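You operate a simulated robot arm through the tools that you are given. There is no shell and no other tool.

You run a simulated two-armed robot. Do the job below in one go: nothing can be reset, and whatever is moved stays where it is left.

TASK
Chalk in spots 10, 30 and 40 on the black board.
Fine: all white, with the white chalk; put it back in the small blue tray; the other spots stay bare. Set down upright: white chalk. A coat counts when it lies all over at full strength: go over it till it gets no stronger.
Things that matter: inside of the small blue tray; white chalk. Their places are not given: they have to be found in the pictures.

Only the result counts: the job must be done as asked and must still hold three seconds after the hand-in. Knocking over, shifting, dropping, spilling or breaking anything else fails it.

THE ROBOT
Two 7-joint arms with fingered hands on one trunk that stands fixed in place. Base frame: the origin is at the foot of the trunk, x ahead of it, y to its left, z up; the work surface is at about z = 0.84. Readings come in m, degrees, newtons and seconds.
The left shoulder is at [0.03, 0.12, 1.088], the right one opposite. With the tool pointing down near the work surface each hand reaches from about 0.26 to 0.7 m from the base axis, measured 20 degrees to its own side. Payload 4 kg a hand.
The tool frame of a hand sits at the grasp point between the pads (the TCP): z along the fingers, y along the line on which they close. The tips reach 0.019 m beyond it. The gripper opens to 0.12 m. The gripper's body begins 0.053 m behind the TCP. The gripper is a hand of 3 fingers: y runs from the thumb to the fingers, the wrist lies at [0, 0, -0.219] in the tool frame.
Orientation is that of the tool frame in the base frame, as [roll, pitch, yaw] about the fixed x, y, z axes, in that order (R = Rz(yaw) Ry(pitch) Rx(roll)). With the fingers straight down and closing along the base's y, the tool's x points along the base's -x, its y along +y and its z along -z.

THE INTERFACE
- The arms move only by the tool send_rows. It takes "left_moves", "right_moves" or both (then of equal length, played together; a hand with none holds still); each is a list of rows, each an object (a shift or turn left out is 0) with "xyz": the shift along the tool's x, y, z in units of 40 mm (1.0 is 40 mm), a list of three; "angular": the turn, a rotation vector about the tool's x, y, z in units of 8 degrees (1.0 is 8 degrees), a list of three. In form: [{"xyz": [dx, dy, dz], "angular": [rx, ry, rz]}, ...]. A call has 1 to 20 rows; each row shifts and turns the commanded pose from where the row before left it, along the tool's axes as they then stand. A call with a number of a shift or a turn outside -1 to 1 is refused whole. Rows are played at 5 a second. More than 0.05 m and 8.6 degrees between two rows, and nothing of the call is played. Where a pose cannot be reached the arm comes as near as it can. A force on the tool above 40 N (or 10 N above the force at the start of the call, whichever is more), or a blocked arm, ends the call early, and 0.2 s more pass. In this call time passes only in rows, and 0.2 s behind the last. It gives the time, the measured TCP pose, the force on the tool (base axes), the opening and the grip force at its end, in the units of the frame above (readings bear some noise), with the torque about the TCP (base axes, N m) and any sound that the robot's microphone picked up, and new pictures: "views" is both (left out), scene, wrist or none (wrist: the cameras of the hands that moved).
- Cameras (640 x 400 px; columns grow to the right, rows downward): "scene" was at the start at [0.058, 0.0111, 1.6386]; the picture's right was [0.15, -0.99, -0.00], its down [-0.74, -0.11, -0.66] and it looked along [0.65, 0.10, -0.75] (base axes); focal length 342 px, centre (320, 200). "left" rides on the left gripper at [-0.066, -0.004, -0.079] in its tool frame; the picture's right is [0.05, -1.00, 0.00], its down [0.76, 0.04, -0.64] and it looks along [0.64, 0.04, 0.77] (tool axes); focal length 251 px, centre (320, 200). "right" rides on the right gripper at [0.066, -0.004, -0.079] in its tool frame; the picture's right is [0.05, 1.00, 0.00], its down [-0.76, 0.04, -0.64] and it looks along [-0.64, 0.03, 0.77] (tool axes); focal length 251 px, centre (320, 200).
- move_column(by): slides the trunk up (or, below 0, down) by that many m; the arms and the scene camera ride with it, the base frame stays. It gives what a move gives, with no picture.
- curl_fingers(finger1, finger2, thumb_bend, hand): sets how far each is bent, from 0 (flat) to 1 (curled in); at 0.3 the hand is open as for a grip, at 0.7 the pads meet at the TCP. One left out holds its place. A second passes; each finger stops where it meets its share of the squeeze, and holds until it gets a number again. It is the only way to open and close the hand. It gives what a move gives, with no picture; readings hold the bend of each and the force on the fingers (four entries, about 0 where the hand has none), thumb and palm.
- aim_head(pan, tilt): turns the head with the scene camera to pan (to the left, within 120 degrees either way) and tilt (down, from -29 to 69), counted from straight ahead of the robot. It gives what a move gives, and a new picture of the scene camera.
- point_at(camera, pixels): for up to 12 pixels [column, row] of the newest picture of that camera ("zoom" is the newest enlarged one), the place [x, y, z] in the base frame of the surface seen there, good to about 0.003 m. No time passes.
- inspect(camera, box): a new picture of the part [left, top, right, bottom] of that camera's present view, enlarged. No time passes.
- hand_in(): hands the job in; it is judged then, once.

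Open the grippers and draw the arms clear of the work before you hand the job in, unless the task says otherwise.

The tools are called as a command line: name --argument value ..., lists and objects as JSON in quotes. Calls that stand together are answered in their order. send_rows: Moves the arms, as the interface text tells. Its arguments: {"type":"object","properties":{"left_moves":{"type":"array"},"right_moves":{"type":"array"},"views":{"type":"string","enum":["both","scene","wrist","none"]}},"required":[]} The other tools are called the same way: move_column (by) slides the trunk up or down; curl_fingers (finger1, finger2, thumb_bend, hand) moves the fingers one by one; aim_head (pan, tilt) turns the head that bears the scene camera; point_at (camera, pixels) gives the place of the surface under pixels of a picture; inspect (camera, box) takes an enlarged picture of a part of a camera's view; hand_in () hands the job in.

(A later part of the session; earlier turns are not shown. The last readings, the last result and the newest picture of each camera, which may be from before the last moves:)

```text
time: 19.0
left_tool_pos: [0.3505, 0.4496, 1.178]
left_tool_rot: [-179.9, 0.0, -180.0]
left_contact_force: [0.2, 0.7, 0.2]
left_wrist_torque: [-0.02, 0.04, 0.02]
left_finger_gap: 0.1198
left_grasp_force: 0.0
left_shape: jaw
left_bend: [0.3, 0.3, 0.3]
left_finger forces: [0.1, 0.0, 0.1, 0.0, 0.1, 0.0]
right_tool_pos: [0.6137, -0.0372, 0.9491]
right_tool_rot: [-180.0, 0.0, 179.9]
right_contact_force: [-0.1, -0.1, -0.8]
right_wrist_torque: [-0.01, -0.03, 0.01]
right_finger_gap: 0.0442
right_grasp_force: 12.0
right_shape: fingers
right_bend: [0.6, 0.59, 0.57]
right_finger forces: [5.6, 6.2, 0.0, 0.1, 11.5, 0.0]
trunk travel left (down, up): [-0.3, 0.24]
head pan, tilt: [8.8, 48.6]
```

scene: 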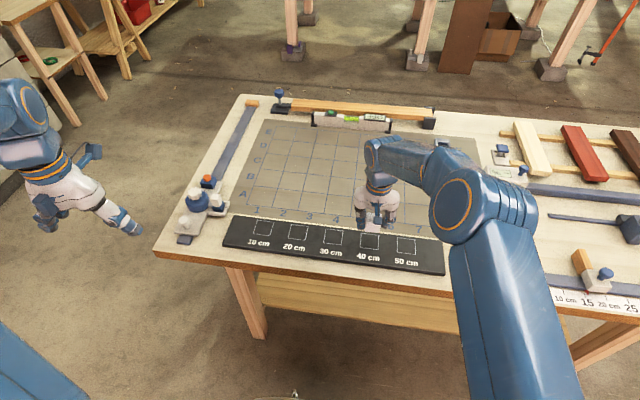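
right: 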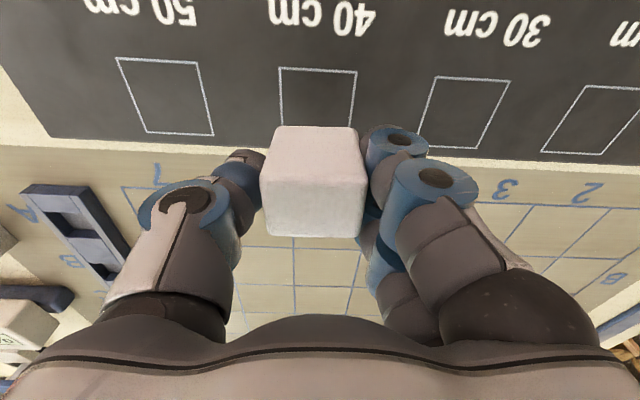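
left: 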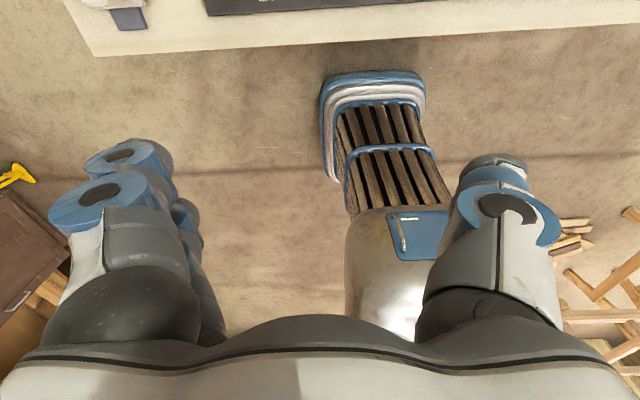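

The hand is over spot 40, seen at (283–357, 68–125) in the wrist view. I measure its outline and the neighbours' from here.

inspect --camera "right" --box '[100, 40, 640, 170]'

point_at --camera "right" --pixels '[[283, 69], [357, 71], [280, 120], [352, 122], [438, 79], [508, 83], [421, 141], [480, 149], [587, 87], [117, 58], [199, 63], [213, 135]]'

```text
1.19 times, centred on (370, 105) of right
```

zoom: 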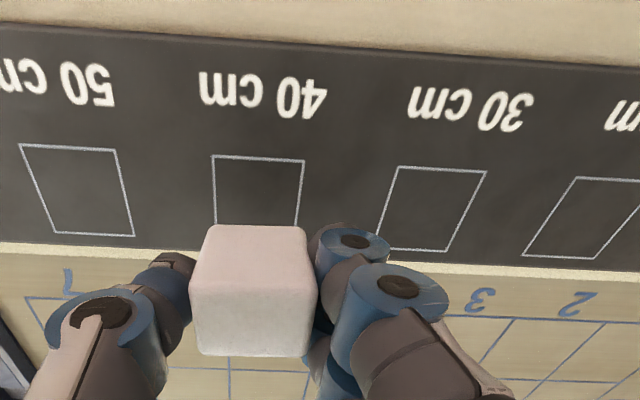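

```text
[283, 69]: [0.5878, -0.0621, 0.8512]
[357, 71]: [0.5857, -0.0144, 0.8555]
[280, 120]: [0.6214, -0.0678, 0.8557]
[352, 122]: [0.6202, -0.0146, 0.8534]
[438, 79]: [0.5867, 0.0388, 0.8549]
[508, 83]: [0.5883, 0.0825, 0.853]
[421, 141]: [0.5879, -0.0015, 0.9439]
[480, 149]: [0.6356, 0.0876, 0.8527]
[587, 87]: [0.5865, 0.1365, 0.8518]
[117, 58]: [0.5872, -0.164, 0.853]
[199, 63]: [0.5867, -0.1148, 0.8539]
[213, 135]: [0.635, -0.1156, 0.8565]
```

Spot 40's centre is (0.6115, -0.040). I descend to just above contact (chalk bottom ≈ 3 mm over the board).

send_rows --right_moves '[{"xyz": [0, 0, 0.7]}, {"xyz": [0, 0, 0.4]}, {"xyz": [0, 0, 0.2]}]' --views "wrist"

send_rows --right_moves '[{"xyz": [0, 0, 0.025]}, {"xyz": [0, 0, 0.025]}]' --views "none"

```text
time: 19.8
left_tool_pos: [0.3513, 0.4482, 1.1775]
left_tool_rot: [179.9, 0.0, 180.0]
left_contact_force: [-0.2, -0.6, -0.5]
left_wrist_torque: [-0.01, 0.0, 0.01]
left_finger_gap: 0.1199
left_grasp_force: 0.1
left_shape: jaw
left_bend: [0.3, 0.3, 0.3]
left_finger forces: [0.1, 0.1, 0.0, 0.1, 0.1, 0.1]
right_tool_pos: [0.6135, -0.0389, 0.8969]
right_tool_rot: [180.0, -0.2, 179.9]
right_contact_force: [0.3, -0.3, -0.4]
right_wrist_torque: [-0.02, -0.01, 0.0]
right_finger_gap: 0.0445
right_grasp_force: 11.7
right_shape: fingers
right_bend: [0.6, 0.59, 0.57]
right_finger forces: [5.5, 6.1, 0.0, 0.0, 11.6, 0.0]
trunk travel left (down, up): [-0.3, 0.24]
head pan, tilt: [8.8, 48.6]
```

right: 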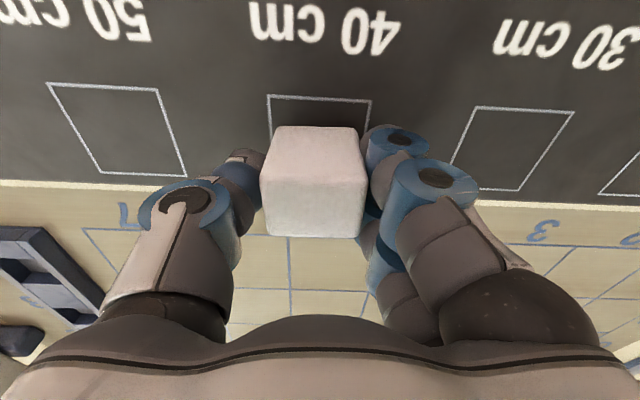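

```text
time: 20.4
left_tool_pos: [0.3503, 0.4476, 1.1778]
left_tool_rot: [179.9, 0.0, -179.9]
left_contact_force: [0.0, -0.6, 0.0]
left_wrist_torque: [0.01, -0.01, 0.01]
left_finger_gap: 0.12
left_grasp_force: 0.1
left_shape: jaw
left_bend: [0.3, 0.3, 0.3]
left_finger forces: [0.0, 0.1, 0.1, 0.0, 0.0, 0.0]
right_tool_pos: [0.6131, -0.0384, 0.8944]
right_tool_rot: [-180.0, 0.1, -180.0]
right_contact_force: [0.3, -0.2, -0.8]
right_wrist_torque: [-0.01, -0.01, -0.01]
right_finger_gap: 0.0444
right_grasp_force: 11.5
right_shape: fingers
right_bend: [0.6, 0.59, 0.57]
right_finger forces: [5.5, 6.1, 0.0, 0.0, 11.5, 0.1]
trunk travel left (down, up): [-0.3, 0.24]
head pan, tilt: [8.8, 48.6]
```

No contact yet at TCP z≈0.895. I keep lowering in millimetre steps, watching the vertical force.

send_rows --right_moves '[{"xyz": [0, 0, 0.025]}, {"xyz": [0, 0, 0.025]}]' --views "none"

send_rows --right_moves '[{"xyz": [0, 0, 0.025]}]' --views "none"

send_rows --right_moves '[{"xyz": [0, 0, 0.025]}]' --views "none"

```text
time: 21.0
left_tool_pos: [0.3503, 0.4487, 1.1791]
left_tool_rot: [180.0, 0.0, 179.9]
left_contact_force: [-0.8, -0.4, -0.6]
left_wrist_torque: [0.0, 0.01, 0.02]
left_finger_gap: 0.1198
left_grasp_force: 0.1
left_shape: jaw
left_bend: [0.3, 0.3, 0.3]
left_finger forces: [0.0, 0.1, 0.0, 0.1, 0.1, 0.0]
right_tool_pos: [0.6142, -0.0387, 0.8941]
right_tool_rot: [-180.0, 0.0, -180.0]
right_contact_force: [-0.3, 0.1, -1.4]
right_wrist_torque: [0.02, 0.01, 0.0]
right_finger_gap: 0.0446
right_grasp_force: 11.6
right_shape: fingers
right_bend: [0.6, 0.59, 0.57]
right_finger forces: [5.5, 6.0, 0.1, 0.0, 11.6, 0.0]
trunk travel left (down, up): [-0.3, 0.24]
head pan, tilt: [8.8, 48.6]
```

```text
time: 21.4
left_tool_pos: [0.3514, 0.4473, 1.1775]
left_tool_rot: [180.0, 0.0, 180.0]
left_contact_force: [0.5, -0.5, 0.6]
left_wrist_torque: [0.01, 0.0, -0.01]
left_finger_gap: 0.1199
left_grasp_force: 0.1
left_shape: jaw
left_bend: [0.3, 0.3, 0.3]
left_finger forces: [0.0, 0.0, 0.0, 0.1, 0.0, 0.0]
right_tool_pos: [0.6137, -0.0389, 0.892]
right_tool_rot: [-180.0, 0.0, 180.0]
right_contact_force: [0.4, 0.0, -1.2]
right_wrist_torque: [0.01, 0.01, 0.0]
right_finger_gap: 0.0441
right_grasp_force: 11.5
right_shape: fingers
right_bend: [0.6, 0.59, 0.57]
right_finger forces: [5.5, 6.1, 0.1, 0.0, 11.6, 0.0]
trunk travel left (down, up): [-0.3, 0.24]
head pan, tilt: [8.8, 48.6]
```

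```text
time: 21.8
left_tool_pos: [0.3499, 0.4474, 1.1774]
left_tool_rot: [-180.0, 0.0, 180.0]
left_contact_force: [-0.2, 0.6, 0.6]
left_wrist_torque: [0.02, 0.02, 0.02]
left_finger_gap: 0.1199
left_grasp_force: 0.0
left_shape: jaw
left_bend: [0.3, 0.3, 0.3]
left_finger forces: [0.1, 0.1, 0.1, 0.0, 0.0, 0.0]
right_tool_pos: [0.6129, -0.0382, 0.892]
right_tool_rot: [179.9, -0.1, -180.0]
right_contact_force: [-0.4, 0.1, -1.4]
right_wrist_torque: [0.03, 0.0, -0.01]
right_finger_gap: 0.0442
right_grasp_force: 11.9
right_shape: fingers
right_bend: [0.6, 0.59, 0.57]
right_finger forces: [5.5, 6.2, 0.1, 0.0, 11.5, 0.0]
trunk travel left (down, up): [-0.3, 0.24]
head pan, tilt: [8.8, 48.6]
```

Still no clear contact at commanded z≈0.891. I continue down.

send_rows --right_moves '[{"xyz": [0, 0, 0.025]}]' --views "none"

send_rows --right_moves '[{"xyz": [0, 0, 0.025]}]' --views "wrist"

```text
time: 22.2
left_tool_pos: [0.3507, 0.448, 1.1781]
left_tool_rot: [179.9, 0.0, 180.0]
left_contact_force: [-0.4, -0.7, 0.0]
left_wrist_torque: [0.0, 0.01, -0.03]
left_finger_gap: 0.12
left_grasp_force: 0.0
left_shape: jaw
left_bend: [0.3, 0.3, 0.3]
left_finger forces: [0.0, 0.1, 0.1, 0.0, 0.0, 0.1]
right_tool_pos: [0.6137, -0.0382, 0.8902]
right_tool_rot: [180.0, 0.0, -180.0]
right_contact_force: [-0.8, -0.3, 1.8]
right_wrist_torque: [-0.01, 0.03, 0.02]
right_finger_gap: 0.0441
right_grasp_force: 11.4
right_shape: fingers
right_bend: [0.6, 0.59, 0.57]
right_finger forces: [5.8, 6.3, 0.1, 0.0, 11.6, 0.0]
trunk travel left (down, up): [-0.3, 0.24]
head pan, tilt: [8.8, 48.6]
```

```text
time: 22.6
left_tool_pos: [0.3501, 0.4479, 1.1796]
left_tool_rot: [-180.0, -0.1, -180.0]
left_contact_force: [-0.9, 0.1, 0.0]
left_wrist_torque: [0.0, 0.0, 0.0]
left_finger_gap: 0.1198
left_grasp_force: 0.1
left_shape: jaw
left_bend: [0.3, 0.3, 0.3]
left_finger forces: [0.0, 0.1, 0.1, 0.1, 0.1, 0.0]
right_tool_pos: [0.6138, -0.0385, 0.8915]
right_tool_rot: [180.0, 0.1, -179.9]
right_contact_force: [-1.3, 1.1, 6.0]
right_wrist_torque: [-0.11, 0.03, 0.01]
right_finger_gap: 0.0443
right_grasp_force: 12.9
right_shape: fingers
right_bend: [0.6, 0.59, 0.58]
right_finger forces: [6.5, 6.8, 0.0, 0.0, 12.7, 0.0]
trunk travel left (down, up): [-0.3, 0.24]
head pan, tilt: [8.8, 48.6]
```

right: 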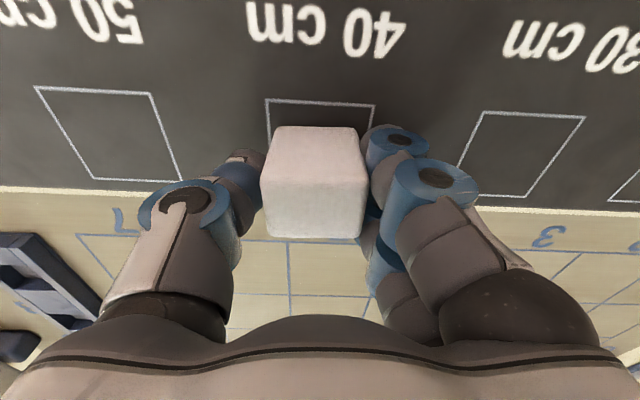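

Contact made: 6 N upward at commanded z≈0.889. I check the chalk's position relative to the outline at rows ~115–128 before sweeping.

inspect --camera "right" --box '[240, 80, 400, 180]'

point_at --camera "right" --pixels '[[267, 115], [371, 118], [280, 131], [350, 131], [266, 100], [375, 104], [315, 131]]'

```text
4.00 times, centred on (320, 130) of right
```

zoom: 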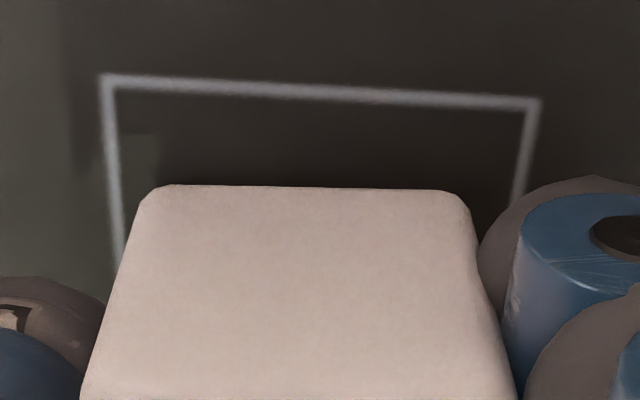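

```text
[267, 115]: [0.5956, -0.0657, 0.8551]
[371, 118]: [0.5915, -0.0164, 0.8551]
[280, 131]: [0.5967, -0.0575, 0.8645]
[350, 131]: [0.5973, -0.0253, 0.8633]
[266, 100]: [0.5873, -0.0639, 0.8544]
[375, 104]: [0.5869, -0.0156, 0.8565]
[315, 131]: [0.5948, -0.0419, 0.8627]
```

The chalk is 1.5 mm right of the spot's centre line. I start rubbing: a raster of ±12 mm in x over three y-columns (−4, +1.5, +7 mm from here).

send_rows --right_moves '[{"xyz": [0.3, -0.1, 0]}, {"xyz": [-0.2, 0, 0]}, {"xyz": [-0.2, 0, 0]}, {"xyz": [-0.2, 0, 0]}, {"xyz": [0, 0.1375, 0]}, {"xyz": [0.2, 0, 0]}, {"xyz": [0.2, 0, 0]}, {"xyz": [0.2, 0, 0]}, {"xyz": [0, 0.1375, 0]}, {"xyz": [-0.2, 0, 0]}, {"xyz": [-0.2, 0, 0]}, {"xyz": [-0.2, 0, 0]}]' --views "both"

inspect --camera "right" --box '[200, 60, 440, 210]'

```text
time: 25.2
left_tool_pos: [0.3492, 0.4476, 1.178]
left_tool_rot: [-179.9, 0.0, -180.0]
left_contact_force: [-0.5, 0.2, 0.3]
left_wrist_torque: [0.01, -0.01, -0.02]
left_finger_gap: 0.1198
left_grasp_force: 0.1
left_shape: jaw
left_bend: [0.3, 0.3, 0.3]
left_finger forces: [0.0, 0.1, 0.0, 0.0, 0.1, 0.0]
right_tool_pos: [0.6234, -0.0331, 0.8896]
right_tool_rot: [179.9, 0.0, -180.0]
right_contact_force: [-3.7, -0.8, 8.2]
right_wrist_torque: [-0.13, 0.05, -0.01]
right_finger_gap: 0.044
right_grasp_force: 13.3
right_shape: fingers
right_bend: [0.6, 0.6, 0.58]
right_finger forces: [6.2, 6.8, 0.0, 0.0, 13.0, 0.0]
trunk travel left (down, up): [-0.3, 0.24]
head pan, tilt: [8.8, 48.6]
```

scene: 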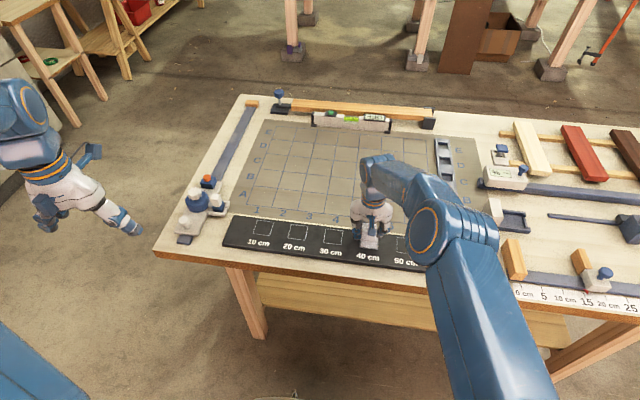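
right: 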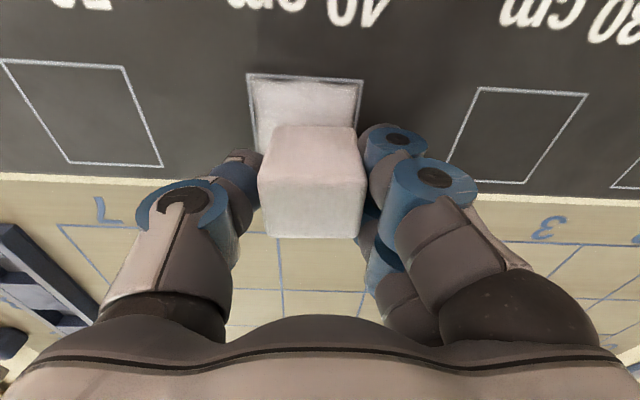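

```text
2.67 times, centred on (320, 135) of right
```

zoom: 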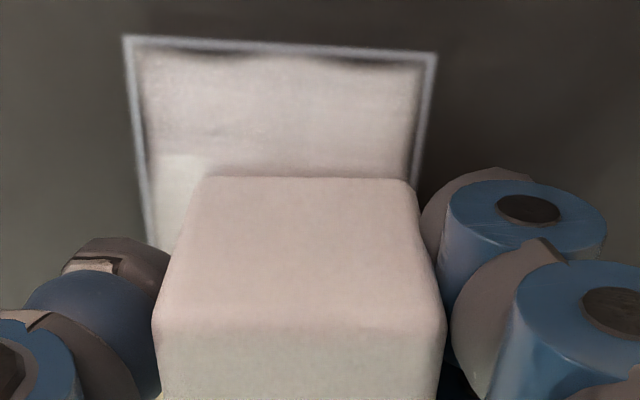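

Chalk transfers well; a dark rim of 2 mm remains inside the outline since the hand lags a little. I widen the raster to ±15.5 mm in x and ±9 mm in y around the centre.

send_rows --right_moves '[{"xyz": [-0.0875, 0.0875, 0]}, {"xyz": [0, -0.225, 0]}, {"xyz": [0, -0.225, 0]}, {"xyz": [0.1875, 0, 0]}, {"xyz": [0, 0.225, 0]}, {"xyz": [0, 0.225, 0]}, {"xyz": [0.2, 0, 0]}, {"xyz": [0, -0.225, 0]}, {"xyz": [0, -0.225, 0]}, {"xyz": [0.2, 0, 0]}, {"xyz": [0, 0.225, 0]}, {"xyz": [0, 0.225, 0]}, {"xyz": [0.1875, 0, 0]}, {"xyz": [0, -0.225, 0]}, {"xyz": [0, -0.225, 0]}, {"xyz": [-0.194, 0, 0]}, {"xyz": [-0.194, 0, 0]}, {"xyz": [-0.194, 0, 0]}, {"xyz": [-0.194, 0, 0]}]' --views "wrist"

inspect --camera "right" --box '[200, 50, 440, 200]'

```text
time: 29.2
left_tool_pos: [0.3499, 0.4483, 1.1799]
left_tool_rot: [-180.0, 0.0, -179.9]
left_contact_force: [0.6, -1.1, 0.0]
left_wrist_torque: [0.01, -0.05, -0.02]
left_finger_gap: 0.1199
left_grasp_force: 0.0
left_shape: jaw
left_bend: [0.3, 0.3, 0.3]
left_finger forces: [0.1, 0.1, 0.0, 0.1, 0.0, 0.0]
right_tool_pos: [0.6273, -0.047, 0.8891]
right_tool_rot: [179.9, 0.1, -180.0]
right_contact_force: [-2.9, 0.6, 9.3]
right_wrist_torque: [-0.04, 0.06, -0.04]
right_finger_gap: 0.044
right_grasp_force: 13.1
right_shape: fingers
right_bend: [0.6, 0.6, 0.58]
right_finger forces: [6.0, 7.4, 0.1, 0.0, 13.1, 0.0]
trunk travel left (down, up): [-0.3, 0.24]
head pan, tilt: [8.8, 48.6]
```

right: 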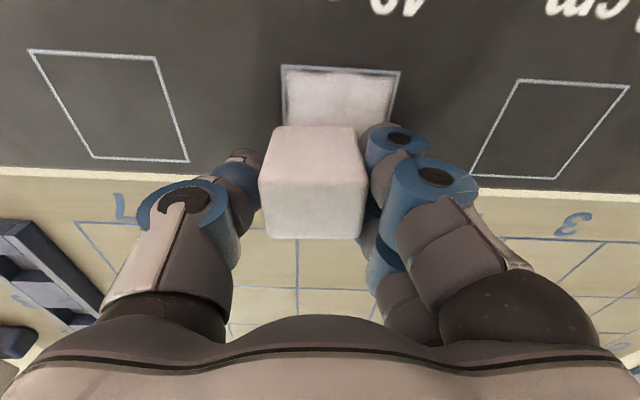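

```text
2.67 times, centred on (320, 125) of right
```

zoom: 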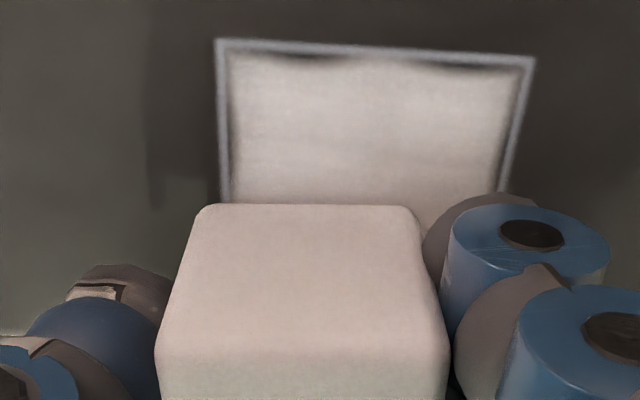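

A faint rim remains and nothing shows outside the outline, so overshoot is harmless. I widen further to ±19 mm in x and ±13.5 mm in y and go round the borders.

send_rows --right_moves '[{"xyz": [-0.0875, -0.1125, 0]}, {"xyz": [0, 0.225, 0]}, {"xyz": [0, 0.225, 0]}, {"xyz": [0, 0.225, 0]}, {"xyz": [0.175, 0, 0]}, {"xyz": [0, -0.225, 0]}, {"xyz": [0, -0.225, 0]}, {"xyz": [0, -0.225, 0]}, {"xyz": [0.194, 0, 0]}, {"xyz": [0.194, 0, 0]}, {"xyz": [0.194, 0, 0]}, {"xyz": [0.194, 0, 0]}, {"xyz": [0, 0.225, 0]}, {"xyz": [0, 0.225, 0]}, {"xyz": [0, 0.225, 0]}, {"xyz": [0.175, 0, 0]}, {"xyz": [0, -0.225, 0]}, {"xyz": [0, -0.225, 0]}, {"xyz": [0, -0.225, 0]}]' --views "wrist"

inspect --camera "right" --box '[200, 50, 440, 200]'

```text
time: 33.2
left_tool_pos: [0.3499, 0.4462, 1.1786]
left_tool_rot: [-179.9, -0.1, 180.0]
left_contact_force: [-0.2, -0.1, -0.1]
left_wrist_torque: [0.02, 0.02, 0.0]
left_finger_gap: 0.1197
left_grasp_force: 0.0
left_shape: jaw
left_bend: [0.3, 0.3, 0.3]
left_finger forces: [0.0, 0.0, 0.0, 0.0, 0.0, 0.0]
right_tool_pos: [0.5863, -0.0505, 0.89]
right_tool_rot: [-179.9, 0.0, 179.9]
right_contact_force: [-0.3, 4.1, 8.4]
right_wrist_torque: [0.04, -0.01, 0.01]
right_finger_gap: 0.0445
right_grasp_force: 13.5
right_shape: fingers
right_bend: [0.6, 0.6, 0.58]
right_finger forces: [7.3, 7.9, 0.0, 0.0, 11.3, 0.0]
trunk travel left (down, up): [-0.3, 0.24]
head pan, tilt: [8.8, 48.6]
```

right: 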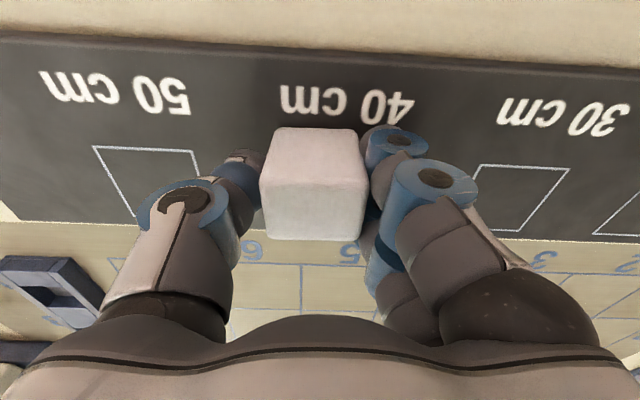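

```text
2.67 times, centred on (320, 125) of right
```

zoom: 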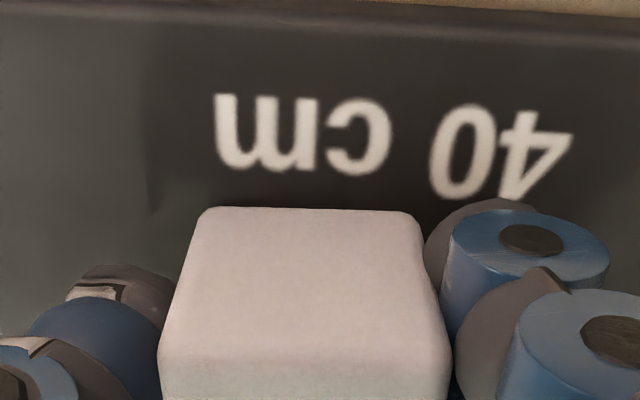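

I overran toward the label by one step (no harm visible). I continue with strokes along x across the spot, over four y-columns.

send_rows --right_moves '[{"xyz": [-0.225, 0, 0]}, {"xyz": [-0.225, 0, 0]}, {"xyz": [-0.225, 0, 0]}, {"xyz": [-0.225, 0, 0]}, {"xyz": [-0.225, 0, 0]}, {"xyz": [0, 0.225, 0]}, {"xyz": [0.2375, 0, 0]}, {"xyz": [0.2375, 0, 0]}, {"xyz": [0.2375, 0, 0]}, {"xyz": [0.2375, 0, 0]}, {"xyz": [0, 0.225, 0]}, {"xyz": [-0.2375, 0, 0]}, {"xyz": [-0.2375, 0, 0]}, {"xyz": [-0.2375, 0, 0]}, {"xyz": [-0.2375, 0, 0]}, {"xyz": [0, 0.225, 0]}, {"xyz": [0.2375, 0, 0]}, {"xyz": [0.2375, 0, 0]}, {"xyz": [0.2375, 0, 0]}, {"xyz": [0.2375, 0, 0]}]' --views "wrist"

```text
time: 37.4
left_tool_pos: [0.3499, 0.4491, 1.1783]
left_tool_rot: [180.0, -0.1, -180.0]
left_contact_force: [-0.4, 0.0, -0.2]
left_wrist_torque: [0.01, 0.02, -0.02]
left_finger_gap: 0.12
left_grasp_force: 0.1
left_shape: jaw
left_bend: [0.3, 0.3, 0.3]
left_finger forces: [0.0, 0.0, 0.0, 0.0, 0.0, 0.0]
right_tool_pos: [0.592, -0.0232, 0.89]
right_tool_rot: [-180.0, 0.0, 180.0]
right_contact_force: [0.7, 0.3, 1.3]
right_wrist_torque: [-0.03, -0.02, 0.04]
right_finger_gap: 0.0444
right_grasp_force: 11.7
right_shape: fingers
right_bend: [0.61, 0.6, 0.58]
right_finger forces: [5.8, 6.0, 0.1, 0.0, 11.9, 0.1]
trunk travel left (down, up): [-0.3, 0.24]
head pan, tilt: [8.8, 48.6]
```

right: 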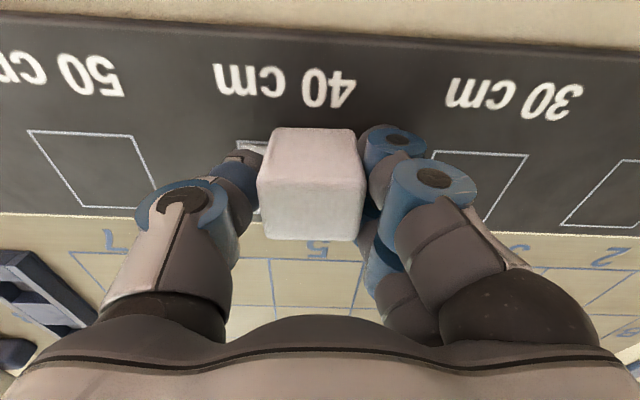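

The vertical force fell to 1.3 N. I lift the hand and shift it aside to view spot 40 with the scene camera.

send_rows --right_moves '[{"xyz": [0, 0, -0.5]}, {"xyz": [0, -0.9, -0.4]}, {"xyz": [0, -0.9, 0]}, {"xyz": [0, -0.9, 0]}]' --views "both"

inspect --camera "scene" --box '[320, 215, 420, 275]'

inspect --camera "right" --box '[300, 50, 560, 210]'

```text
time: 38.4
left_tool_pos: [0.3501, 0.4466, 1.1783]
left_tool_rot: [179.9, 0.0, -180.0]
left_contact_force: [-0.1, -0.7, 0.4]
left_wrist_torque: [0.0, 0.02, -0.07]
left_finger_gap: 0.1199
left_grasp_force: 0.1
left_shape: jaw
left_bend: [0.3, 0.3, 0.3]
left_finger forces: [0.0, 0.0, 0.0, 0.1, 0.0, 0.1]
right_tool_pos: [0.5946, -0.1337, 0.9259]
right_tool_rot: [180.0, 0.0, 179.9]
right_contact_force: [1.2, -0.8, -0.3]
right_wrist_torque: [0.04, 0.0, 0.0]
right_finger_gap: 0.0443
right_grasp_force: 12.1
right_shape: fingers
right_bend: [0.61, 0.6, 0.58]
right_finger forces: [5.7, 5.8, 0.1, 0.0, 11.5, 0.0]
trunk travel left (down, up): [-0.3, 0.24]
head pan, tilt: [8.8, 48.6]
```

scene: 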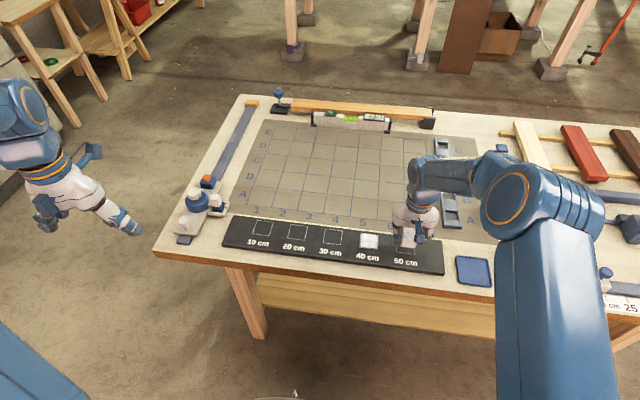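
right: 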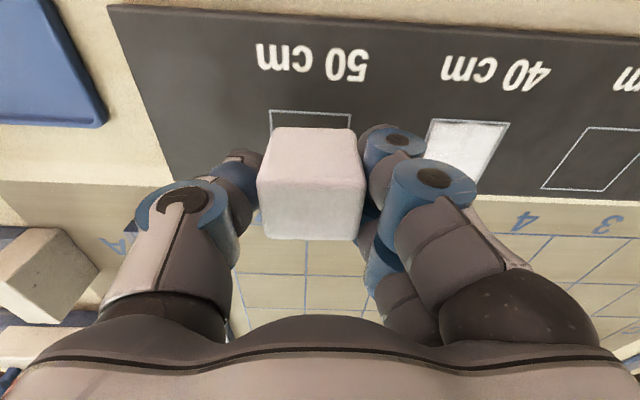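

```text
6.40 times, centred on (370, 245) of scene
```

zoom: 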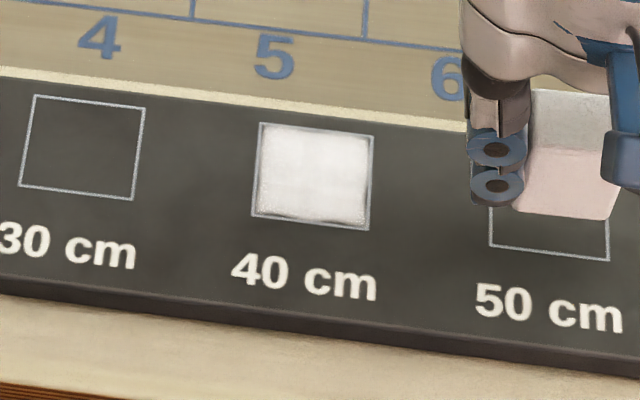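

```text
2.46 times, centred on (430, 130) of right
```

zoom: 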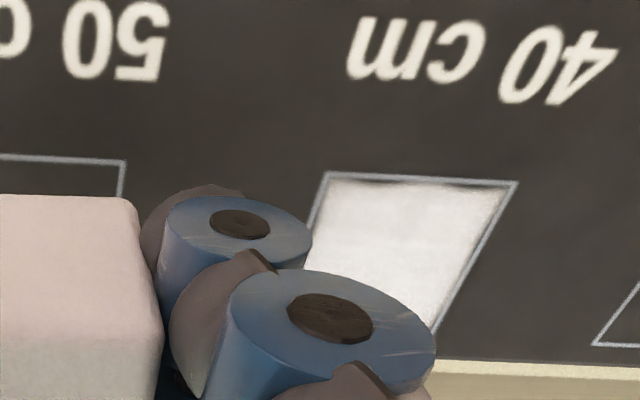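

Spot 40 is nearly all white; only a thin darker band at its near edge (zoom (300–360, 218)) remains. I check how the chalk sits in the hand now.

point_at --camera "right" --pixels '[[272, 184], [358, 184], [276, 230], [354, 232], [282, 135], [348, 135], [315, 135], [315, 172], [315, 205], [315, 215]]'

inspect --camera "right" --box '[220, 100, 400, 260]'

```text
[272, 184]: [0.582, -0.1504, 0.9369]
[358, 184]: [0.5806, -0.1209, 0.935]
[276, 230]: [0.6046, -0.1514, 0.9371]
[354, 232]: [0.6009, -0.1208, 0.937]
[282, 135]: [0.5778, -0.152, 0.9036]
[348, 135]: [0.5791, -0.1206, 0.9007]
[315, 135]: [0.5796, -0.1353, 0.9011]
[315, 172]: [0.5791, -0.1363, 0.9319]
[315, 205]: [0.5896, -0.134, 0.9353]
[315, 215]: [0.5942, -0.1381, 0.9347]
```

```text
2.50 times, centred on (310, 180) of right
```

zoom: 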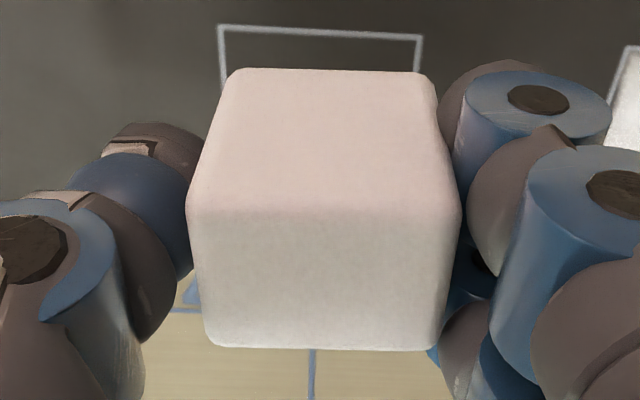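

The chalk still sits well (top ≈ 10 mm above TCP). I return to spot 40 and press about 1 mm deeper for more passes.

send_rows --right_moves '[{"xyz": [0, 0.9, 0]}, {"xyz": [0, 0.9, 0]}, {"xyz": [0, 0.9, 0.4]}, {"xyz": [0, 0, 0.4]}, {"xyz": [0, 0, 0.1]}, {"xyz": [0, 0, 0.025]}]' --views "none"

```text
time: 39.8
left_tool_pos: [0.3493, 0.447, 1.1778]
left_tool_rot: [-180.0, 0.1, -180.0]
left_contact_force: [0.3, 0.1, -0.6]
left_wrist_torque: [0.0, -0.02, 0.0]
left_finger_gap: 0.1199
left_grasp_force: 0.1
left_shape: jaw
left_bend: [0.3, 0.3, 0.3]
left_finger forces: [0.0, 0.0, 0.0, 0.1, 0.0, 0.1]
right_tool_pos: [0.594, -0.0225, 0.8895]
right_tool_rot: [-180.0, 0.1, 180.0]
right_contact_force: [0.0, 0.6, 4.7]
right_wrist_torque: [-0.08, -0.02, -0.01]
right_finger_gap: 0.0443
right_grasp_force: 12.1
right_shape: fingers
right_bend: [0.61, 0.6, 0.58]
right_finger forces: [6.2, 6.0, 0.0, 0.1, 12.2, 0.1]
trunk travel left (down, up): [-0.3, 0.24]
head pan, tilt: [8.8, 48.6]
```

Contact at 4.7 N. I press half a millimetre more and rub along y at five x-lines from the near edge inward.

send_rows --right_moves '[{"xyz": [0.125, 0, 0.0125]}, {"xyz": [0, -0.225, 0]}, {"xyz": [0, -0.225, 0]}, {"xyz": [0, -0.225, 0]}, {"xyz": [-0.125, 0, 0]}, {"xyz": [0, 0.225, 0]}, {"xyz": [0, 0.225, 0]}, {"xyz": [0, 0.225, 0]}, {"xyz": [-0.125, 0, 0]}, {"xyz": [0, -0.225, 0]}, {"xyz": [0, -0.225, 0]}, {"xyz": [0, -0.225, 0]}, {"xyz": [-0.125, 0, 0]}, {"xyz": [0, 0.225, 0]}, {"xyz": [0, 0.225, 0]}, {"xyz": [0, 0.225, 0]}, {"xyz": [-0.125, 0, 0]}, {"xyz": [0, -0.225, 0]}, {"xyz": [0, -0.225, 0]}, {"xyz": [0, -0.225, 0]}]' --views "wrist"

```text
time: 44.0
left_tool_pos: [0.351, 0.4483, 1.1781]
left_tool_rot: [179.9, -0.1, 180.0]
left_contact_force: [-0.1, -0.2, 0.3]
left_wrist_torque: [0.02, -0.01, 0.0]
left_finger_gap: 0.1199
left_grasp_force: 0.0
left_shape: jaw
left_bend: [0.3, 0.3, 0.3]
left_finger forces: [0.0, 0.0, 0.0, 0.0, 0.1, 0.1]
right_tool_pos: [0.6087, -0.0502, 0.888]
right_tool_rot: [180.0, -0.1, -180.0]
right_contact_force: [-1.5, 3.7, 8.6]
right_wrist_torque: [0.07, 0.05, 0.0]
right_finger_gap: 0.0441
right_grasp_force: 13.0
right_shape: fingers
right_bend: [0.6, 0.6, 0.58]
right_finger forces: [7.8, 7.5, 0.1, 0.0, 11.0, 0.0]
trunk travel left (down, up): [-0.3, 0.24]
head pan, tilt: [8.8, 48.6]
```

right: 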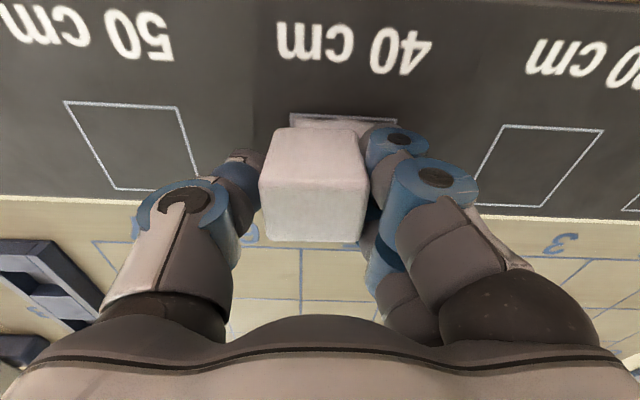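

Force is 8.6 N. I continue the y-strokes over the far half of the spot and then stroke back along its right border.

send_rows --right_moves '[{"xyz": [-0.125, 0, 0]}, {"xyz": [0, 0.225, 0]}, {"xyz": [0, 0.225, 0]}, {"xyz": [0, 0.225, 0]}, {"xyz": [-0.125, 0, 0]}, {"xyz": [0, -0.225, 0]}, {"xyz": [0, -0.225, 0]}, {"xyz": [0, -0.225, 0]}, {"xyz": [-0.15, 0, 0]}, {"xyz": [0, 0.225, 0]}, {"xyz": [0, 0.225, 0]}, {"xyz": [0, 0.225, 0]}, {"xyz": [-0.15, 0, 0]}, {"xyz": [0, -0.225, 0]}, {"xyz": [0, -0.225, 0]}, {"xyz": [0, -0.225, 0]}, {"xyz": [0.2375, 0, 0]}, {"xyz": [0.2375, 0, 0]}, {"xyz": [0.2375, 0, 0]}, {"xyz": [0.2375, 0, 0]}]' --views "wrist"

```text
time: 48.2
left_tool_pos: [0.3503, 0.4481, 1.1792]
left_tool_rot: [-180.0, 0.0, -179.9]
left_contact_force: [-0.1, 0.3, 0.5]
left_wrist_torque: [-0.04, -0.02, -0.01]
left_finger_gap: 0.1199
left_grasp_force: 0.1
left_shape: jaw
left_bend: [0.3, 0.3, 0.3]
left_finger forces: [0.0, 0.0, 0.1, 0.1, 0.0, 0.0]
right_tool_pos: [0.5932, -0.0502, 0.8883]
right_tool_rot: [-179.9, 0.1, 180.0]
right_contact_force: [2.2, -0.5, 8.1]
right_wrist_torque: [-0.05, 0.0, 0.02]
right_finger_gap: 0.0443
right_grasp_force: 12.5
right_shape: fingers
right_bend: [0.6, 0.6, 0.58]
right_finger forces: [6.8, 5.8, 0.0, 0.0, 12.9, 0.1]
trunk travel left (down, up): [-0.3, 0.24]
head pan, tilt: [8.8, 48.6]
```

right: 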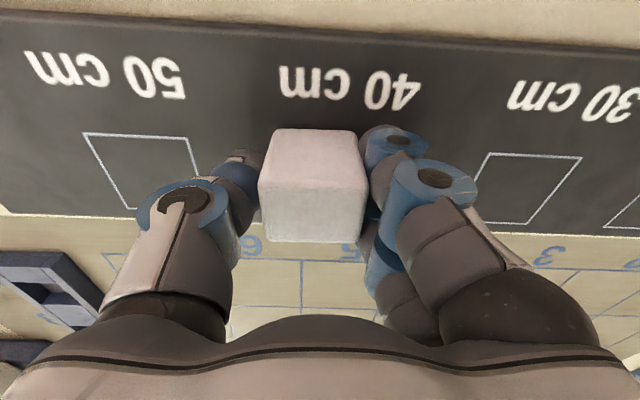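

Good steady force of 8 N. Now strokes along x over the remaining four y-columns.

send_rows --right_moves '[{"xyz": [0, 0.175, 0]}, {"xyz": [-0.2375, 0, 0]}, {"xyz": [-0.2375, 0, 0]}, {"xyz": [-0.2375, 0, 0]}, {"xyz": [-0.2375, 0, 0]}, {"xyz": [0, 0.1625, 0]}, {"xyz": [0.2375, 0, 0]}, {"xyz": [0.2375, 0, 0]}, {"xyz": [0.2375, 0, 0]}, {"xyz": [0.2375, 0, 0]}, {"xyz": [0, 0.1625, 0]}, {"xyz": [-0.2375, 0, 0]}, {"xyz": [-0.2375, 0, 0]}, {"xyz": [-0.2375, 0, 0]}, {"xyz": [-0.2375, 0, 0]}, {"xyz": [0, 0.175, 0]}, {"xyz": [0.2375, 0, 0]}, {"xyz": [0.2375, 0, 0]}, {"xyz": [0.2375, 0, 0]}, {"xyz": [0.2375, 0, 0]}]' --views "none"

send_rows --right_moves '[{"xyz": [0, 0, -0.5]}, {"xyz": [0, -0.9, -0.4]}, {"xyz": [0, -0.9, 0]}, {"xyz": [0, -0.9, 0]}]' --views "both"

inspect --camera "scene" --box '[340, 220, 400, 260]'

inspect --camera "right" --box '[400, 90, 540, 200]'

```text
time: 52.4
left_tool_pos: [0.3501, 0.4478, 1.1783]
left_tool_rot: [180.0, -0.1, -179.9]
left_contact_force: [0.4, -0.8, 1.1]
left_wrist_torque: [0.04, -0.02, 0.0]
left_finger_gap: 0.1199
left_grasp_force: 0.0
left_shape: jaw
left_bend: [0.3, 0.3, 0.3]
left_finger forces: [0.0, 0.0, 0.0, 0.0, 0.0, 0.0]
right_tool_pos: [0.5942, -0.0243, 0.8877]
right_tool_rot: [-179.9, 0.0, 179.9]
right_contact_force: [0.9, 0.0, 2.4]
right_wrist_torque: [-0.08, 0.02, 0.01]
right_finger_gap: 0.0441
right_grasp_force: 12.0
right_shape: fingers
right_bend: [0.6, 0.6, 0.58]
right_finger forces: [6.3, 6.0, 0.1, 0.0, 12.1, 0.1]
trunk travel left (down, up): [-0.3, 0.24]
head pan, tilt: [8.8, 48.6]
```

```text
time: 53.4
left_tool_pos: [0.3497, 0.4459, 1.1792]
left_tool_rot: [179.9, 0.1, -180.0]
left_contact_force: [0.3, 0.7, 0.2]
left_wrist_torque: [0.01, 0.03, 0.03]
left_finger_gap: 0.1199
left_grasp_force: 0.1
left_shape: jaw
left_bend: [0.3, 0.3, 0.3]
left_finger forces: [0.0, 0.1, 0.0, 0.0, 0.0, 0.0]
right_tool_pos: [0.5928, -0.1314, 0.9216]
right_tool_rot: [-180.0, 0.0, -180.0]
right_contact_force: [0.8, -0.6, -1.7]
right_wrist_torque: [0.03, 0.0, -0.01]
right_finger_gap: 0.0444
right_grasp_force: 12.0
right_shape: fingers
right_bend: [0.6, 0.6, 0.58]
right_finger forces: [5.9, 5.6, 0.0, 0.1, 11.7, 0.0]
trunk travel left (down, up): [-0.3, 0.24]
head pan, tilt: [8.8, 48.6]
```

scene: 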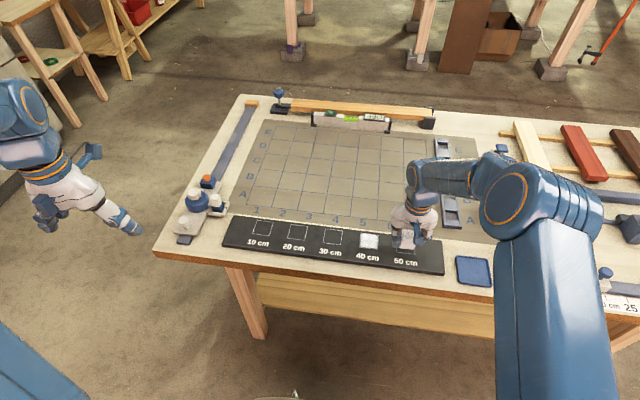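
right: 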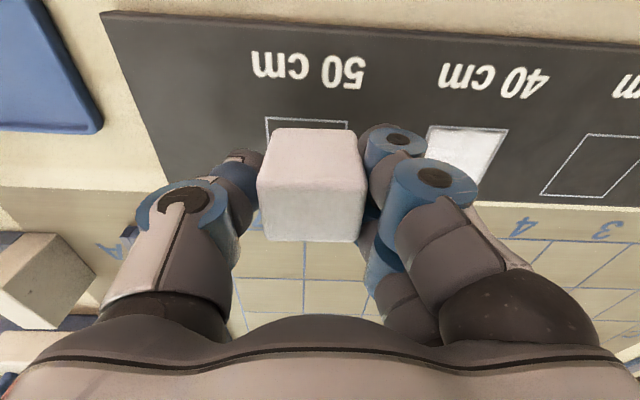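

```text
10.00 times, centred on (370, 240) of scene
```

zoom: 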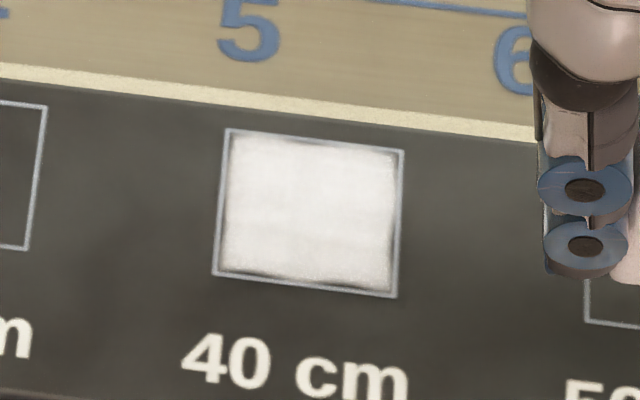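

```text
3.64 times, centred on (470, 145) of right
```

zoom: 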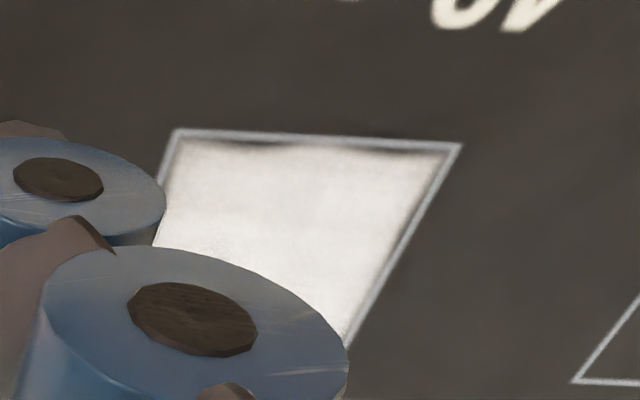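

The white coat is uniform and its thin wavy edge pattern is unchanged from before the extra passes, so spot 40 is at full strength. I bring the chalk back to spot 40 to stand it there for the left hand.

send_rows --right_moves '[{"xyz": [-0.125, 0.8, 0]}, {"xyz": [-0.125, 0.8, 0]}, {"xyz": [-0.125, 0.8, 0.2]}, {"xyz": [0, 0, 0.4]}, {"xyz": [0, 0, 0.225]}, {"xyz": [0, 0, 0.025]}]' --views "none"

```text
time: 54.8
left_tool_pos: [0.3507, 0.4476, 1.1771]
left_tool_rot: [-180.0, 0.0, 180.0]
left_contact_force: [-0.6, 0.4, 0.2]
left_wrist_torque: [0.0, 0.0, -0.03]
left_finger_gap: 0.1197
left_grasp_force: 0.1
left_shape: jaw
left_bend: [0.3, 0.3, 0.3]
left_finger forces: [0.1, 0.1, 0.0, 0.0, 0.0, 0.0]
right_tool_pos: [0.6069, -0.0359, 0.8899]
right_tool_rot: [-179.9, 0.1, 180.0]
right_contact_force: [0.3, -0.4, -0.1]
right_wrist_torque: [0.02, -0.03, -0.01]
right_finger_gap: 0.0445
right_grasp_force: 11.2
right_shape: fingers
right_bend: [0.6, 0.6, 0.58]
right_finger forces: [5.8, 5.7, 0.0, 0.0, 11.5, 0.0]
trunk travel left (down, up): [-0.3, 0.24]
head pan, tilt: [8.8, 48.6]
```

Just above contact (force about 0). I lower one more millimetre to touch the board lightly.

send_rows --right_moves '[{"xyz": [0, 0, 0.02]}]' --views "wrist"

```text
time: 55.2
left_tool_pos: [0.3496, 0.4463, 1.1783]
left_tool_rot: [180.0, 0.1, -180.0]
left_contact_force: [-0.5, 0.5, -0.3]
left_wrist_torque: [-0.01, -0.02, -0.02]
left_finger_gap: 0.1198
left_grasp_force: 0.1
left_shape: jaw
left_bend: [0.3, 0.3, 0.3]
left_finger forces: [0.0, 0.1, 0.1, 0.0, 0.0, 0.1]
right_tool_pos: [0.6081, -0.0359, 0.8888]
right_tool_rot: [-180.0, 0.0, 179.9]
right_contact_force: [-0.1, -0.7, -1.1]
right_wrist_torque: [-0.01, 0.0, 0.0]
right_finger_gap: 0.0445
right_grasp_force: 12.1
right_shape: fingers
right_bend: [0.6, 0.6, 0.58]
right_finger forces: [5.9, 5.6, 0.0, 0.0, 11.5, 0.0]
trunk travel left (down, up): [-0.3, 0.24]
head pan, tilt: [8.8, 48.6]
```

right: 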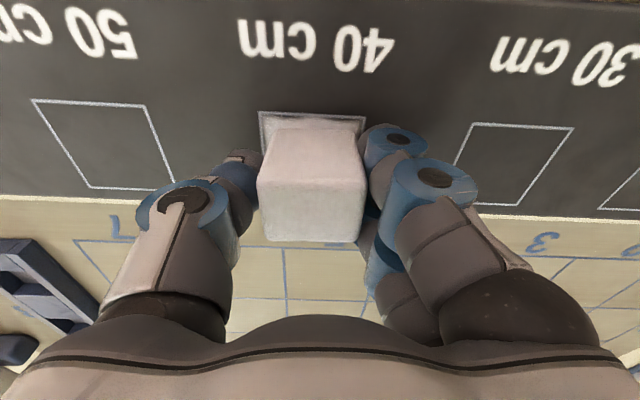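

Not yet touching. I lower in further millimetre steps.

send_rows --right_moves '[{"xyz": [0, 0, 0.02]}]' --views "none"

send_rows --right_moves '[{"xyz": [0, 0, 0.015]}]' --views "none"

```text
time: 55.6
left_tool_pos: [0.3508, 0.4482, 1.1788]
left_tool_rot: [-180.0, 0.0, 180.0]
left_contact_force: [-1.2, 0.4, 0.5]
left_wrist_torque: [0.0, -0.01, 0.05]
left_finger_gap: 0.1201
left_grasp_force: 0.0
left_shape: jaw
left_bend: [0.3, 0.3, 0.3]
left_finger forces: [0.0, 0.0, 0.0, 0.1, 0.0, 0.0]
right_tool_pos: [0.608, -0.0344, 0.8887]
right_tool_rot: [179.9, 0.0, -180.0]
right_contact_force: [0.3, 0.4, 0.4]
right_wrist_torque: [-0.01, -0.01, -0.02]
right_finger_gap: 0.0444
right_grasp_force: 11.8
right_shape: fingers
right_bend: [0.6, 0.6, 0.58]
right_finger forces: [6.0, 5.7, 0.1, 0.0, 11.9, 0.0]
trunk travel left (down, up): [-0.3, 0.24]
head pan, tilt: [8.8, 48.6]
```

```text
time: 56.0
left_tool_pos: [0.3504, 0.4481, 1.1785]
left_tool_rot: [-180.0, 0.0, 179.9]
left_contact_force: [0.0, -0.5, 0.2]
left_wrist_torque: [0.0, 0.01, -0.02]
left_finger_gap: 0.12
left_grasp_force: 0.1
left_shape: jaw
left_bend: [0.3, 0.3, 0.3]
left_finger forces: [0.0, 0.0, 0.0, 0.1, 0.0, 0.0]
right_tool_pos: [0.6084, -0.0355, 0.8885]
right_tool_rot: [180.0, 0.1, 180.0]
right_contact_force: [0.3, 0.5, 4.9]
right_wrist_torque: [-0.02, -0.01, -0.02]
right_finger_gap: 0.0445
right_grasp_force: 11.5
right_shape: fingers
right_bend: [0.6, 0.6, 0.58]
right_finger forces: [6.1, 5.8, 0.0, 0.0, 12.1, 0.0]
trunk travel left (down, up): [-0.3, 0.24]
head pan, tilt: [8.8, 48.6]
```

The chalk rests on the board (4.9 N). I open the hand gently.

curl_fingers --hand "right" --finger1 0.55 --finger2 0.55 --thumb_bend 0.53

curl_fingers --hand "right" --finger1 0.45 --finger2 0.45 --thumb_bend 0.45

inspect --camera "right" --box '[180, 60, 500, 270]'

```text
time: 57.0
left_tool_pos: [0.351, 0.448, 1.1792]
left_tool_rot: [180.0, -0.1, -180.0]
left_contact_force: [0.0, 0.9, 0.0]
left_wrist_torque: [-0.01, 0.01, -0.01]
left_finger_gap: 0.1201
left_grasp_force: 0.0
left_shape: jaw
left_bend: [0.3, 0.3, 0.3]
left_finger forces: [0.0, 0.1, 0.0, 0.0, 0.0, 0.0]
right_tool_pos: [0.6088, -0.0357, 0.8877]
right_tool_rot: [-180.0, 0.1, -179.9]
right_contact_force: [-0.2, 0.2, -0.2]
right_wrist_torque: [-0.02, 0.0, -0.02]
right_finger_gap: 0.0558
right_grasp_force: 0.1
right_shape: fingers
right_bend: [0.55, 0.55, 0.53]
right_finger forces: [0.0, 0.1, 0.1, 0.0, 0.0, 0.0]
trunk travel left (down, up): [-0.3, 0.24]
head pan, tilt: [8.8, 48.6]
```

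```text
time: 58.0
left_tool_pos: [0.351, 0.4482, 1.1791]
left_tool_rot: [-179.9, 0.1, -180.0]
left_contact_force: [0.7, -0.2, -0.6]
left_wrist_torque: [0.0, 0.04, -0.03]
left_finger_gap: 0.1197
left_grasp_force: 0.0
left_shape: jaw
left_bend: [0.3, 0.3, 0.3]
left_finger forces: [0.1, 0.0, 0.0, 0.1, 0.0, 0.0]
right_tool_pos: [0.6072, -0.0354, 0.8876]
right_tool_rot: [-179.9, 0.0, 180.0]
right_contact_force: [0.1, 0.3, 0.9]
right_wrist_torque: [0.01, 0.03, 0.0]
right_finger_gap: 0.0836
right_grasp_force: 0.1
right_shape: fingers
right_bend: [0.45, 0.45, 0.45]
right_finger forces: [0.0, 0.1, 0.0, 0.1, 0.0, 0.0]
trunk travel left (down, up): [-0.3, 0.24]
head pan, tilt: [8.8, 48.6]
```

```text
1.90 times, centred on (340, 165) of right
```

zoom: 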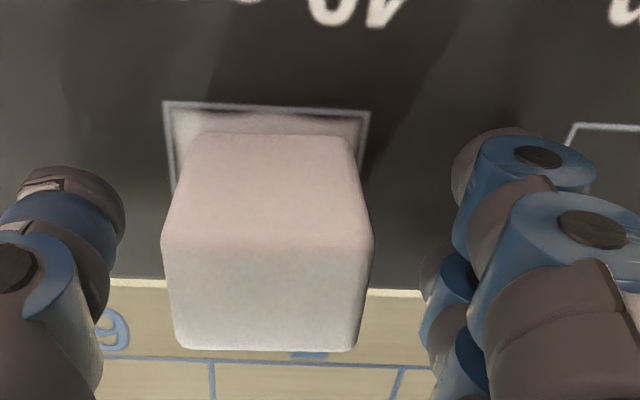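

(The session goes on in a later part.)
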